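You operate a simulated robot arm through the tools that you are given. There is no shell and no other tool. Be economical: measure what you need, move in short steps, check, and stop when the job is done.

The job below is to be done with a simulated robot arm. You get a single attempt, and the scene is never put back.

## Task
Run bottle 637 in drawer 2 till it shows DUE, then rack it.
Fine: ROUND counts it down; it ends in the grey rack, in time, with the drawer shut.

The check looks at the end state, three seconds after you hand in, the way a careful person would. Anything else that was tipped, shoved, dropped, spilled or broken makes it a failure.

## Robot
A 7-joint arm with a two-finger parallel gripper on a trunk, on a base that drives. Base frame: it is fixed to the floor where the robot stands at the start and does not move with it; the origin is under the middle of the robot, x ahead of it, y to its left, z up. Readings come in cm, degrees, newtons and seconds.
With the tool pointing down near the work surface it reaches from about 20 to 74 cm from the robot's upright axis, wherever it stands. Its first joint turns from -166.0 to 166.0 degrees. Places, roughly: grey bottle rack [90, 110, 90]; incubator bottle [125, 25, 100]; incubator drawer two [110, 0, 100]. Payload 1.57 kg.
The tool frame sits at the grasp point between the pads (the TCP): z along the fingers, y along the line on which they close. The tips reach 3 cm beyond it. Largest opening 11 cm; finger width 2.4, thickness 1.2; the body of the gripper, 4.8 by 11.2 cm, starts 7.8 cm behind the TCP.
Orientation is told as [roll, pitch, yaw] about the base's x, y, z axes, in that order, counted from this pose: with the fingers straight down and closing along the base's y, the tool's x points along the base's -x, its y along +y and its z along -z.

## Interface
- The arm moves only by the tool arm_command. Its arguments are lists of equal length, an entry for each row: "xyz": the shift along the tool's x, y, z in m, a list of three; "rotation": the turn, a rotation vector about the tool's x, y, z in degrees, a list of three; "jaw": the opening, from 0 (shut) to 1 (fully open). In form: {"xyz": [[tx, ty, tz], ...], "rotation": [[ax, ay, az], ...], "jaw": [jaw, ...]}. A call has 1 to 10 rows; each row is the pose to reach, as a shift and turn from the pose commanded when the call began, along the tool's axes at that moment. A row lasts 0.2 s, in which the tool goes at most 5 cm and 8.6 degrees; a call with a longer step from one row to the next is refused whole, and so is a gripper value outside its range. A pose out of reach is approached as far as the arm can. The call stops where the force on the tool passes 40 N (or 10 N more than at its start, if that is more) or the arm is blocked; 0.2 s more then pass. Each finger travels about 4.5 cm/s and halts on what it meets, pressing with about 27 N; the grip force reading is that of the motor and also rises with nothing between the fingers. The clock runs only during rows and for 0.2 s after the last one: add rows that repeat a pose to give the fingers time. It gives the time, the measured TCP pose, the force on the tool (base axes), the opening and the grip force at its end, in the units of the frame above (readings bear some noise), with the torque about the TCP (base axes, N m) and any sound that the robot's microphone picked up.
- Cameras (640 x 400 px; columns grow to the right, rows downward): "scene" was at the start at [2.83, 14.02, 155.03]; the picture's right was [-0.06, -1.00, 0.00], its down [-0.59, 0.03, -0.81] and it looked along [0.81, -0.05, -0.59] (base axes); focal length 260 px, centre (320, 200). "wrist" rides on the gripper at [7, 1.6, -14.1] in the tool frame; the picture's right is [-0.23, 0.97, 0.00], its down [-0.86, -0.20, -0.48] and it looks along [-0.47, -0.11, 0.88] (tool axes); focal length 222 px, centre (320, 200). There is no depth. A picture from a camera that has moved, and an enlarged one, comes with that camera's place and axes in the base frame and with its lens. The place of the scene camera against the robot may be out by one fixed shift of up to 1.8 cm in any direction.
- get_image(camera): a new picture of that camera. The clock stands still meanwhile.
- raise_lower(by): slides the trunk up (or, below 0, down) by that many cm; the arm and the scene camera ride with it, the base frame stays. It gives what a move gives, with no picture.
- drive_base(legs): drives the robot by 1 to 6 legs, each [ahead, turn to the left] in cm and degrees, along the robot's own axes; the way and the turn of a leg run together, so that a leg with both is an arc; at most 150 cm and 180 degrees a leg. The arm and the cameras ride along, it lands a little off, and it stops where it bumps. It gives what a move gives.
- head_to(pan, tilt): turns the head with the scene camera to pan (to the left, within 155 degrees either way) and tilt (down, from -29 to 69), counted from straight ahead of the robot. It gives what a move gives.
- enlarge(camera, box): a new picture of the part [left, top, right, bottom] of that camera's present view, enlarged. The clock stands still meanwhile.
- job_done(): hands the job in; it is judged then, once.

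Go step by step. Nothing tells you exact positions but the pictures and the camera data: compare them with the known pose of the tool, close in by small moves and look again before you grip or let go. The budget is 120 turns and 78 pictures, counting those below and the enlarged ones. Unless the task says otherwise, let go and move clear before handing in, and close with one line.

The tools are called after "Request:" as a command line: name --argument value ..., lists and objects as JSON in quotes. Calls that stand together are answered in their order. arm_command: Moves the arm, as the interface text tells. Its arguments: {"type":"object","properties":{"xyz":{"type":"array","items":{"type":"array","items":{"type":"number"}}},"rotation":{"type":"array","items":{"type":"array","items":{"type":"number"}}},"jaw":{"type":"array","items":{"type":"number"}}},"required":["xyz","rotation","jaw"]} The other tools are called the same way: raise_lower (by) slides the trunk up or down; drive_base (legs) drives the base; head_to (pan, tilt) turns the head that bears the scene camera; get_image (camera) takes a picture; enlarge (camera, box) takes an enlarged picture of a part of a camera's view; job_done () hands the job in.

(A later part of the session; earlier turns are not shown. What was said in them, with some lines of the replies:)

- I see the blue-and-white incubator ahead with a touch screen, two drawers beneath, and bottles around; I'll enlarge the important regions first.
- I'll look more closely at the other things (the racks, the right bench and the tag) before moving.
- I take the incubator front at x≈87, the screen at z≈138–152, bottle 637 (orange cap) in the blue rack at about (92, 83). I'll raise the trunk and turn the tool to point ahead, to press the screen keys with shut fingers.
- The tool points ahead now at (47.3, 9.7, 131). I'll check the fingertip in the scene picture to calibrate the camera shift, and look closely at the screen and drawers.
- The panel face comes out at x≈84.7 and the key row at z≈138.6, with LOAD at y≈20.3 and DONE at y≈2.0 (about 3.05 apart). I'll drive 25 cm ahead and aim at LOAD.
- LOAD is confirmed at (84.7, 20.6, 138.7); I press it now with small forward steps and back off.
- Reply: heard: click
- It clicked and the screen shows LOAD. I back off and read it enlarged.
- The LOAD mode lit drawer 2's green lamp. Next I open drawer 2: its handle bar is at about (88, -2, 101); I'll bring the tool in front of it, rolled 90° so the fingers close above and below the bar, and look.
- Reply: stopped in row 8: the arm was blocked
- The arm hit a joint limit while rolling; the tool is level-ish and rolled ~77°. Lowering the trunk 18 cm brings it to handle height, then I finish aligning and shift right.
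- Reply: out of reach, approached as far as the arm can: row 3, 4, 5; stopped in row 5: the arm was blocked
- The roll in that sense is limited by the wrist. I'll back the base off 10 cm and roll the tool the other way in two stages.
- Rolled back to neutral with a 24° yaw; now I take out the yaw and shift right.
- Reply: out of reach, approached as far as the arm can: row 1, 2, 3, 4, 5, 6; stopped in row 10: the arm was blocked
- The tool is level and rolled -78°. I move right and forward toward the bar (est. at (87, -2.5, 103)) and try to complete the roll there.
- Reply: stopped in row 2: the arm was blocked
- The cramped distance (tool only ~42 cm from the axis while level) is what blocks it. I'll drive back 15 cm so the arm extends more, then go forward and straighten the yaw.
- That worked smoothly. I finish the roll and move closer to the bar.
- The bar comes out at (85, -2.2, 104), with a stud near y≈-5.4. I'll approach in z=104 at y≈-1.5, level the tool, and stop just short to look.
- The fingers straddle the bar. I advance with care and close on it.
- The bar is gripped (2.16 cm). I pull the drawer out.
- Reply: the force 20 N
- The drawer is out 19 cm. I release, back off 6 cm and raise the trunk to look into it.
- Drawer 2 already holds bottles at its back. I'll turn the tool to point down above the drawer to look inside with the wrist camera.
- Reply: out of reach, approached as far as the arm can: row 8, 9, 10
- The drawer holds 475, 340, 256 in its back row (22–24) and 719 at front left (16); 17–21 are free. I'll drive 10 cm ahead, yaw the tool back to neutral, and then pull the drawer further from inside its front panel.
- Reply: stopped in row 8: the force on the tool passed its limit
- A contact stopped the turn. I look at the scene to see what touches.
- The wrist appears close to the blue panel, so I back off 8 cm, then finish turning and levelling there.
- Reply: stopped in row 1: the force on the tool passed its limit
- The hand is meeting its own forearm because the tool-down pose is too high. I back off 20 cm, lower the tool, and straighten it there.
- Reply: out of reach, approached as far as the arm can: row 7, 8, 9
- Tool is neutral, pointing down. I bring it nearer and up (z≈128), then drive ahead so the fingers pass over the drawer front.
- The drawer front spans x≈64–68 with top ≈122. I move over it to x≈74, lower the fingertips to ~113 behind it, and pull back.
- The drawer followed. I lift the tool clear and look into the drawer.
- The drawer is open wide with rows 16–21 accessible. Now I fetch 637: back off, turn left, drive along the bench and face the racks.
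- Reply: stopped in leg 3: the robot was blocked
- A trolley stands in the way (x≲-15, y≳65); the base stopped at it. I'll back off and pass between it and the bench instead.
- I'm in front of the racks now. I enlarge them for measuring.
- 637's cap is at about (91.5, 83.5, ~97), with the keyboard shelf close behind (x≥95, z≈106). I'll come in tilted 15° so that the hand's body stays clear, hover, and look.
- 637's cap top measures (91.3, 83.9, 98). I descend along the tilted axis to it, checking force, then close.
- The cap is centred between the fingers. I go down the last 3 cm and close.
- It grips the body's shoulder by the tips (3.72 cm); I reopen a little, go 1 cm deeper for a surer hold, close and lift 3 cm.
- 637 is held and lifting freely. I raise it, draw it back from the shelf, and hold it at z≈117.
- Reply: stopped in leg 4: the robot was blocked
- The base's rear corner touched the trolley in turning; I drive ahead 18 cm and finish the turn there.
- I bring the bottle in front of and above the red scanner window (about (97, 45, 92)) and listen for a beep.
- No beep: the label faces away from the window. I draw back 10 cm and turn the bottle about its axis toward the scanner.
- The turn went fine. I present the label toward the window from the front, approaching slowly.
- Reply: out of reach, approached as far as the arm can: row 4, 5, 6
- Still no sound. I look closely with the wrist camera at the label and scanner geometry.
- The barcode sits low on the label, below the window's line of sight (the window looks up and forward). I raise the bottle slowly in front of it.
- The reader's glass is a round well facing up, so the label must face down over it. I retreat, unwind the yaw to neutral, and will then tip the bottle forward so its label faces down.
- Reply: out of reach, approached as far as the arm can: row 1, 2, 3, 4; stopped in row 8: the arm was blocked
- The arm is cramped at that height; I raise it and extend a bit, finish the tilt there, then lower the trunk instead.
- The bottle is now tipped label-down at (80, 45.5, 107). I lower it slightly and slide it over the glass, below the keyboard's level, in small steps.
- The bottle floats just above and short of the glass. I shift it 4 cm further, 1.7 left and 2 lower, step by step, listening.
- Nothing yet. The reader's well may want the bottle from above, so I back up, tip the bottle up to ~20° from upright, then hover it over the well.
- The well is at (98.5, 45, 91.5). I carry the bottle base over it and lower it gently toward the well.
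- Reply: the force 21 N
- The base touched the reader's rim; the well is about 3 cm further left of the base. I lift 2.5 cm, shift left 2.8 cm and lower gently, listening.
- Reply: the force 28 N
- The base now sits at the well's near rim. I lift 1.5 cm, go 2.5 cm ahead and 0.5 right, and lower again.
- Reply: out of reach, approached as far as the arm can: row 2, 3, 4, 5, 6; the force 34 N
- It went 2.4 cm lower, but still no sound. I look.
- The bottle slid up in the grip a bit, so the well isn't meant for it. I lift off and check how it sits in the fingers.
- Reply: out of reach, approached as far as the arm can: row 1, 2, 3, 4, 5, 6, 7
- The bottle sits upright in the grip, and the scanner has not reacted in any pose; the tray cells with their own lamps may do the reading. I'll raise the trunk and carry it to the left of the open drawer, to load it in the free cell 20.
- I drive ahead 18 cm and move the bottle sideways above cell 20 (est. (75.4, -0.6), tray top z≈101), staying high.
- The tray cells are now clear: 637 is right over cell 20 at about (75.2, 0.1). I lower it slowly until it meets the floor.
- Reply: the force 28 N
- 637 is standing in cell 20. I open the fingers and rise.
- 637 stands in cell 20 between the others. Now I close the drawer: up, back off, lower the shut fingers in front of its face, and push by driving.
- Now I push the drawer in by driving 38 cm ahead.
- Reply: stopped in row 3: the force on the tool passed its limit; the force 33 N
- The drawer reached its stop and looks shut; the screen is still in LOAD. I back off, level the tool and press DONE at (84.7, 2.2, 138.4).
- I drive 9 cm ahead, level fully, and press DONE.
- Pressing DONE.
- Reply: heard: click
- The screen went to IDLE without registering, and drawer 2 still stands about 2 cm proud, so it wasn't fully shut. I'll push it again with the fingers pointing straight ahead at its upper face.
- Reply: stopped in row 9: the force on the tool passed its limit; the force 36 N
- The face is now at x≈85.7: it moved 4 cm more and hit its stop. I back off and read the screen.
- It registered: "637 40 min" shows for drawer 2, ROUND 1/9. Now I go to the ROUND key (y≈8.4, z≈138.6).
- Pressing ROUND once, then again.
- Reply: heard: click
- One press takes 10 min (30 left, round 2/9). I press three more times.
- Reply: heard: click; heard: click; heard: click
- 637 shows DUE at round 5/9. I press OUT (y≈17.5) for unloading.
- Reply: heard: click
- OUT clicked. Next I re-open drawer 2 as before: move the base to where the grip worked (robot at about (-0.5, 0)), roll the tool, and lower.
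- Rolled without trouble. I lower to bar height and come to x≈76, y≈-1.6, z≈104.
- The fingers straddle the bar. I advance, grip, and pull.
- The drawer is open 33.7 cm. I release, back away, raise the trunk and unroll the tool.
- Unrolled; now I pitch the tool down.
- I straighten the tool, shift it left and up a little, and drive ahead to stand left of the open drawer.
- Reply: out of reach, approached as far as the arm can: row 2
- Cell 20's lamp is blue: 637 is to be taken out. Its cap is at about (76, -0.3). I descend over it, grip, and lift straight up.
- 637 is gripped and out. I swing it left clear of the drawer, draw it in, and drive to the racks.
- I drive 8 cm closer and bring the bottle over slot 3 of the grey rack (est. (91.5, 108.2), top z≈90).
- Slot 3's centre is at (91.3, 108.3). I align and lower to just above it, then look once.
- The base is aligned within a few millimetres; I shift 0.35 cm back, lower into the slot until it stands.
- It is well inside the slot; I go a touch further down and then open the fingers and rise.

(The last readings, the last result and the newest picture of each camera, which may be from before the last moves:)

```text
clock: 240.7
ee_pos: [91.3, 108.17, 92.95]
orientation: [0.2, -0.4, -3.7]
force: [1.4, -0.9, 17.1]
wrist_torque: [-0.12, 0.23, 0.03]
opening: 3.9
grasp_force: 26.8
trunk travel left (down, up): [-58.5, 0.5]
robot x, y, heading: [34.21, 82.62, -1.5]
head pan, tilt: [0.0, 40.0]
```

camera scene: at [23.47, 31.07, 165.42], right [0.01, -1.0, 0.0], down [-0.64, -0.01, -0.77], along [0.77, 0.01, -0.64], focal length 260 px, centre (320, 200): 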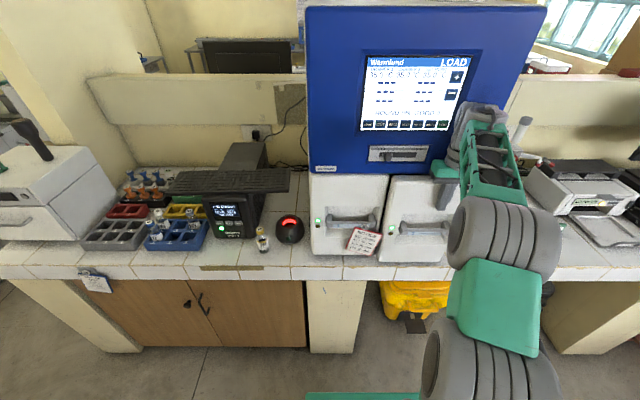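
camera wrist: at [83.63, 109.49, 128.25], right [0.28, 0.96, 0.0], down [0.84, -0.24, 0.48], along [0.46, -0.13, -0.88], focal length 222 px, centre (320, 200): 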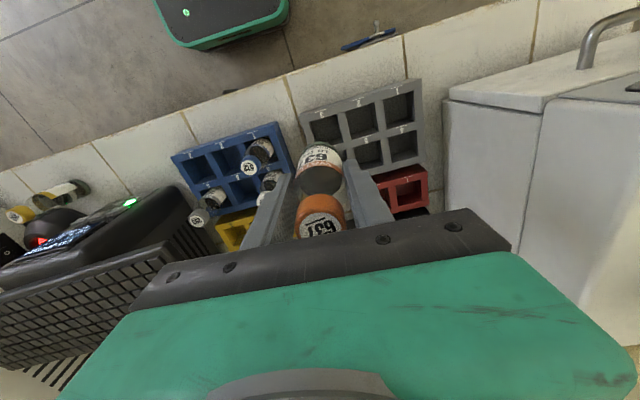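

Firm contact below, so it stands. I release and rise.

Request:
arm_command --xyz '[[0, 0, 0], [0, 0, 0], [0, 0, 0], [0, 0, -0.03], [0, 0, -0.07], [0, 0, -0.11], [0, 0, -0.15], [0, 0, -0.19], [0, -0.03, -0.23], [0.03, -0.06, -0.26]]' --rotation '[[0, 0, 0], [0, 0, 0], [0, 0, 0], [0, 0, 0], [0, 0, 0], [0, 0, 0], [0, 0, 0], [0, 0, 0], [0, 0, 0], [0, 0, 0]]' --jaw '[0.3, 0.45, 0.45, 0.45, 0.45, 0.45, 0.45, 0.45, 0.45, 0.45]'

Request:
enlarge --camera "scene" --box '[180, 130, 400, 290]'

```text
refused: row 10 steps farther than a row can; nothing moved
```

```text
2.50 times, centred on (290, 210) of scene
camera zoom: at [37.45, 96.72, 165.46], right [-0.02, -1.0, 0.0], down [-0.64, 0.02, -0.77], along [0.77, -0.02, -0.64], focal length 649 px, centre (395, 175)
```

zoom: 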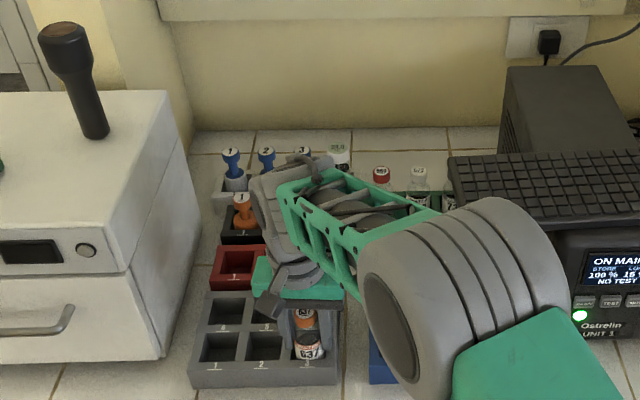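

The move was refused for one too-long step; the picture shows 637 standing in slot 3 still held. I release and rise with shorter steps.

Request:
arm_command --xyz '[[0, 0, 0], [0, 0, 0], [0, 0, 0], [0, 0, -0.03], [0, 0, -0.07], [0, 0, -0.11], [0, 0, -0.15], [0, 0, -0.19], [0, 0, -0.23], [0, 0, -0.26]]' --rotation '[[0, 0, 0], [0, 0, 0], [0, 0, 0], [0, 0, 0], [0, 0, 0], [0, 0, 0], [0, 0, 0], [0, 0, 0], [0, 0, 0], [0, 0, 0]]' --jaw '[0.3, 0.45, 0.45, 0.45, 0.45, 0.45, 0.45, 0.45, 0.45, 0.45]'

Request:
arm_command --xyz '[[0.03, -0.03, 0], [0.06, -0.06, 0], [0.09, -0.09, 0], [0.12, -0.12, 0], [0.14, -0.15, 0], [0.14, -0.19, 0], [0.14, -0.22, 0], [0.14, -0.22, 0]]' --rotation '[[0, 0, 0], [0, 0, 0], [0, 0, 0], [0, 0, 0], [0, 0, 0], [0, 0, 0], [0, 0, 0], [0, 0, 0]]' --jaw '[0.4, 0.3, 0.2, 0.1, 0, 0, 0, 0]'

```text
clock: 242.9
ee_pos: [91.18, 108.11, 118.7]
orientation: [0.0, 0.0, -3.8]
force: [-0.3, -0.5, 0.0]
wrist_torque: [0.0, -0.01, -0.01]
opening: 4.95
grasp_force: 0.1
trunk travel left (down, up): [-58.5, 0.5]
robot x, y, heading: [34.7, 82.43, -1.4]
head pan, tilt: [0.0, 40.0]
```

```text
clock: 244.7
ee_pos: [75.78, 87.13, 118.81]
orientation: [0.1, -0.1, -3.7]
force: [-0.8, -0.1, 0.5]
wrist_torque: [-0.01, 0.01, -0.01]
opening: 0.0
grasp_force: 21.5
trunk travel left (down, up): [-58.5, 0.5]
robot x, y, heading: [34.38, 82.51, -1.4]
head pan, tilt: [0.0, 40.0]
```

Released. Now back to shut the drawer: I retrace along the bench and back away in front of the drawer's left side.

Request:
drive_base --legs '[[-9, 0], [0, 91], [-64, 0], [0, -90], [-44, 0]]'

```text
clock: 258.9
ee_pos: [22.08, 25.02, 118.82]
orientation: [0.1, -0.2, -3.5]
force: [0.0, 0.4, 0.6]
wrist_torque: [0.01, -0.02, 0.0]
opening: 0.03
grasp_force: 20.6
trunk travel left (down, up): [-58.5, 0.5]
robot x, y, heading: [-18.57, 20.27, -1.0]
head pan, tilt: [0.0, 40.0]
```

I bring the shut fingers in front of the drawer face at about (39, -1, 117.6).

Request:
arm_command --xyz '[[-0.02, -0.04, 0.002], [-0.045, -0.08, 0.004], [-0.07, -0.12, 0.006], [-0.095, -0.16, 0.008], [-0.12, -0.2, 0.01], [-0.15, -0.23, 0.012], [-0.185, -0.25, 0.012], [-0.185, -0.25, 0.012]]' --rotation '[[0, 0, 0], [0, 0, 0], [0, 0, 0], [0, 0, 0], [0, 0, 0], [0, 0, 0], [0, 0, 0], [0, 0, 0]]' --jaw '[0, 0, 0, 0, 0, 0, 0, 0]'

Request:
drive_base --legs '[[20, 1], [18, 0]]'

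```text
clock: 260.7
ee_pos: [39.17, -0.97, 117.45]
orientation: [0.1, -0.1, -3.3]
force: [0.7, -0.3, 0.3]
wrist_torque: [0.0, 0.0, 0.03]
opening: 0.02
grasp_force: 21.7
trunk travel left (down, up): [-58.5, 0.5]
robot x, y, heading: [-18.85, 19.83, -0.7]
head pan, tilt: [0.0, 40.0]
```

```text
clock: 263.4
ee_pos: [77.68, -0.1, 117.44]
orientation: [0.1, -0.1, -2.4]
force: [1.1, 0.5, 0.6]
wrist_torque: [0.0, 0.0, 0.01]
opening: 0.0
grasp_force: 21.0
trunk travel left (down, up): [-58.5, 0.5]
robot x, y, heading: [19.18, 20.02, 0.1]
head pan, tilt: [0.0, 40.0]
```

Now I switch to the forward-pointing pose for the final push, as it worked before.

Request:
drive_base --legs '[[-12, 0]]'

Request:
arm_command --xyz '[[0, 0, -0.01], [0, 0, -0.02], [0, 0, -0.03], [0, 0, -0.04], [0, 0, -0.04], [0, 0, -0.04], [0, 0, -0.03], [0, 0, -0.02], [0, 0, -0.01], [0, 0, 0]]' --rotation '[[0, -8.5, 0], [0, -17, 0], [0, -25.5, 0], [0, -34, 0], [0, -42.5, 0], [0, -51, 0], [0, -59.5, 0], [0, -68, 0], [0, -76.5, 0], [0, -85, 0]]' --jaw '[0, 0, 0, 0, 0, 0, 0, 0, 0, 0]'

Request:
drive_base --legs '[[9, 0]]'

```text
clock: 264.6
ee_pos: [65.52, -0.31, 117.49]
orientation: [0.1, -0.2, -2.5]
force: [0.1, 0.2, -0.3]
wrist_torque: [-0.02, -0.02, 0.04]
opening: 0.0
grasp_force: 21.1
trunk travel left (down, up): [-58.5, 0.5]
robot x, y, heading: [7.2, 19.91, 0.1]
head pan, tilt: [0.0, 40.0]
```

```text
clock: 266.8
ee_pos: [65.56, -0.27, 117.28]
orientation: [1.2, -85.1, -3.6]
force: [0.2, -0.3, -0.3]
wrist_torque: [-0.03, 0.02, 0.01]
opening: 0.01
grasp_force: 21.2
trunk travel left (down, up): [-58.5, 0.5]
robot x, y, heading: [6.95, 19.73, -0.1]
head pan, tilt: [0.0, 40.0]
```

```text
clock: 267.9
ee_pos: [74.54, -0.2, 117.27]
orientation: [0.6, -85.1, -3.4]
force: [0.3, -0.5, -0.3]
wrist_torque: [0.02, 0.01, 0.01]
opening: 0.01
grasp_force: 21.0
trunk travel left (down, up): [-58.5, 0.5]
robot x, y, heading: [15.96, 19.77, -0.0]
head pan, tilt: [0.0, 40.0]
```

Pushing it home.

Request:
arm_command --xyz '[[0.0, 0, 0.015], [0.0, 0, 0.03], [0, 0, 0.042], [0, 0, 0.052], [0, 0, 0.06], [0, 0, 0.068], [0, 0, 0.076], [0, 0, 0.084], [0, 0, 0.092], [0, 0, 0.1]]' --rotation '[[0, 0, 0], [0, 0, 0], [0, 0, 0], [0, 0, 0], [0, 0, 0], [0, 0, 0], [0, 0, 0], [0, 0, 0], [0, 0, 0], [0, 0, 0]]' --jaw '[0, 0, 0, 0, 0, 0, 0, 0, 0, 0]'

```text
clock: 269.9
ee_pos: [82.42, -0.62, 116.71]
orientation: [3.3, -85.1, -6.0]
force: [-36.2, 8.2, 7.8]
wrist_torque: [0.06, -0.58, 0.49]
opening: 0.01
grasp_force: 20.9
trunk travel left (down, up): [-58.5, 0.5]
robot x, y, heading: [16.28, 19.67, -0.4]
head pan, tilt: [0.0, 40.0]
stopped in row 9: the force on the tool passed its limit (the readings are from after the stop); the commanded pose is now the measured one
```

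It hit its stop at the same place as before (tip x≈85.5). I back off and check the screen and drawer.

Request:
arm_command --xyz '[[0, 0, -0.04], [0, 0, -0.08], [0, 0, -0.08]]' --rotation '[[0, 0, 0], [0, 0, 0], [0, 0, 0]]' --jaw '[0, 0, 0]'

Request:
enlarge --camera "scene" --box '[330, 30, 550, 270]'

```text
clock: 270.7
ee_pos: [75.01, -0.46, 116.86]
orientation: [2.4, -84.8, -5.1]
force: [-0.1, 0.3, 0.5]
wrist_torque: [0.0, 0.0, 0.01]
opening: 0.0
grasp_force: 21.3
trunk travel left (down, up): [-58.5, 0.5]
robot x, y, heading: [16.56, 20.05, -0.3]
head pan, tilt: [0.0, 40.0]
```

```text
1.67 times, centred on (440, 150) of scene
camera zoom: at [18.74, 34.38, 165.41], right [-0.01, -1.0, 0.0], down [-0.64, 0.0, -0.77], along [0.77, 0.0, -0.64], focal length 433 px, centre (120, 283)
```

zoom: 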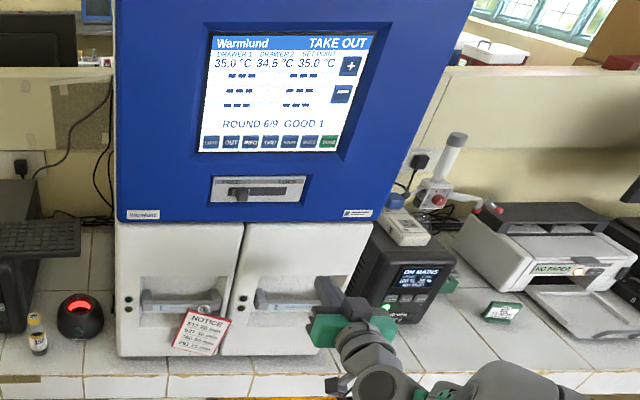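

GOOD 1, TAKE OUT, drawer 2 flush. I finish by pressing DONE to leave the take-out mode.

Request:
arm_command --xyz '[[-0.045, 0.01, -0.004], [-0.09, 0.02, -0.008], [-0.135, 0.028, -0.012], [-0.18, 0.028, -0.016], [-0.217, 0.028, -0.019], [-0.217, 0.028, -0.019]]' --rotation '[[0, -1, 0], [0, -2, 0], [0, -3, 0], [0, -4, 0], [0, -5, 0], [0, -5, 0]]' --jaw '[0, 0, 0, 0, 0, 0]'

```text
clock: 272.1
ee_pos: [75.4, 2.36, 138.89]
orientation: [49.2, -89.7, -51.8]
force: [0.3, -0.3, -1.0]
wrist_torque: [0.01, 0.02, -0.01]
opening: 0.0
grasp_force: 21.8
trunk travel left (down, up): [-58.5, 0.5]
robot x, y, heading: [16.15, 19.66, -0.2]
head pan, tilt: [0.0, 40.0]
```

Pressing DONE.

Request:
arm_command --xyz '[[0.004, 0.003, 0.035], [0.004, 0.003, 0.055], [0.004, 0.003, 0.063], [0.004, 0.003, 0.067], [0.004, 0.003, 0.07], [0.004, 0.003, 0.072], [0.004, 0.003, 0.04], [0.004, 0.003, 0.0], [0.004, 0.003, -0.04], [0.004, 0.003, -0.07]]' --rotation '[[0, 0, 0], [0, 0, 0], [0, 0, 0], [0, 0, 0], [0, 0, 0], [0, 0, 0], [0, 0, 0], [0, 0, 0], [0, 0, 0], [0, 0, 0]]' --jaw '[0, 0, 0, 0, 0, 0, 0, 0, 0, 0]'

Request:
drive_base --legs '[[-15, 0]]'

Request:
get_image --camera "scene"

```text
clock: 274.3
ee_pos: [68.27, 2.93, 138.54]
orientation: [50.3, -89.8, -53.1]
force: [-0.6, -0.2, -0.4]
wrist_torque: [-0.01, 0.03, -0.03]
opening: 0.01
grasp_force: 21.4
trunk travel left (down, up): [-58.5, 0.5]
robot x, y, heading: [15.74, 19.46, -0.1]
head pan, tilt: [0.0, 40.0]
heard: click
```

```text
clock: 275.6
ee_pos: [53.54, 3.0, 138.54]
orientation: [55.2, -89.8, -57.7]
force: [-1.0, -0.8, 0.2]
wrist_torque: [-0.01, 0.02, 0.01]
opening: 0.01
grasp_force: 21.2
trunk travel left (down, up): [-58.5, 0.5]
robot x, y, heading: [1.05, 19.86, -0.4]
head pan, tilt: [0.0, 40.0]
```

```text
0 pictures are left
camera scene: at [3.88, 34.46, 165.42], right [0.0, -1.0, 0.0], down [-0.64, 0.0, -0.77], along [0.77, 0.0, -0.64], focal length 260 px, centre (320, 200)
```

scene: 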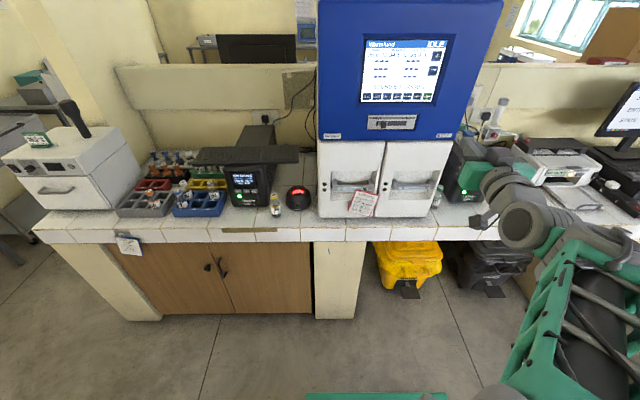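

The screen is back to IDLE, both drawers look shut, and 637 stands in the grey rack with the arm clear of everything. I hand in.

Request:
job_done

```text
The job is handed in.
```

Bottle 637 ran its 40 min in drawer 2 until it showed DUE, came out in time (GOOD 1, round 6/9), and is in slot 3 of the grey rack with drawer 2 shut. On the way the base bumped the trolley twice and the bottle was pressed against the scanner; the pictures I took afterwards showed nothing tipped or moved.
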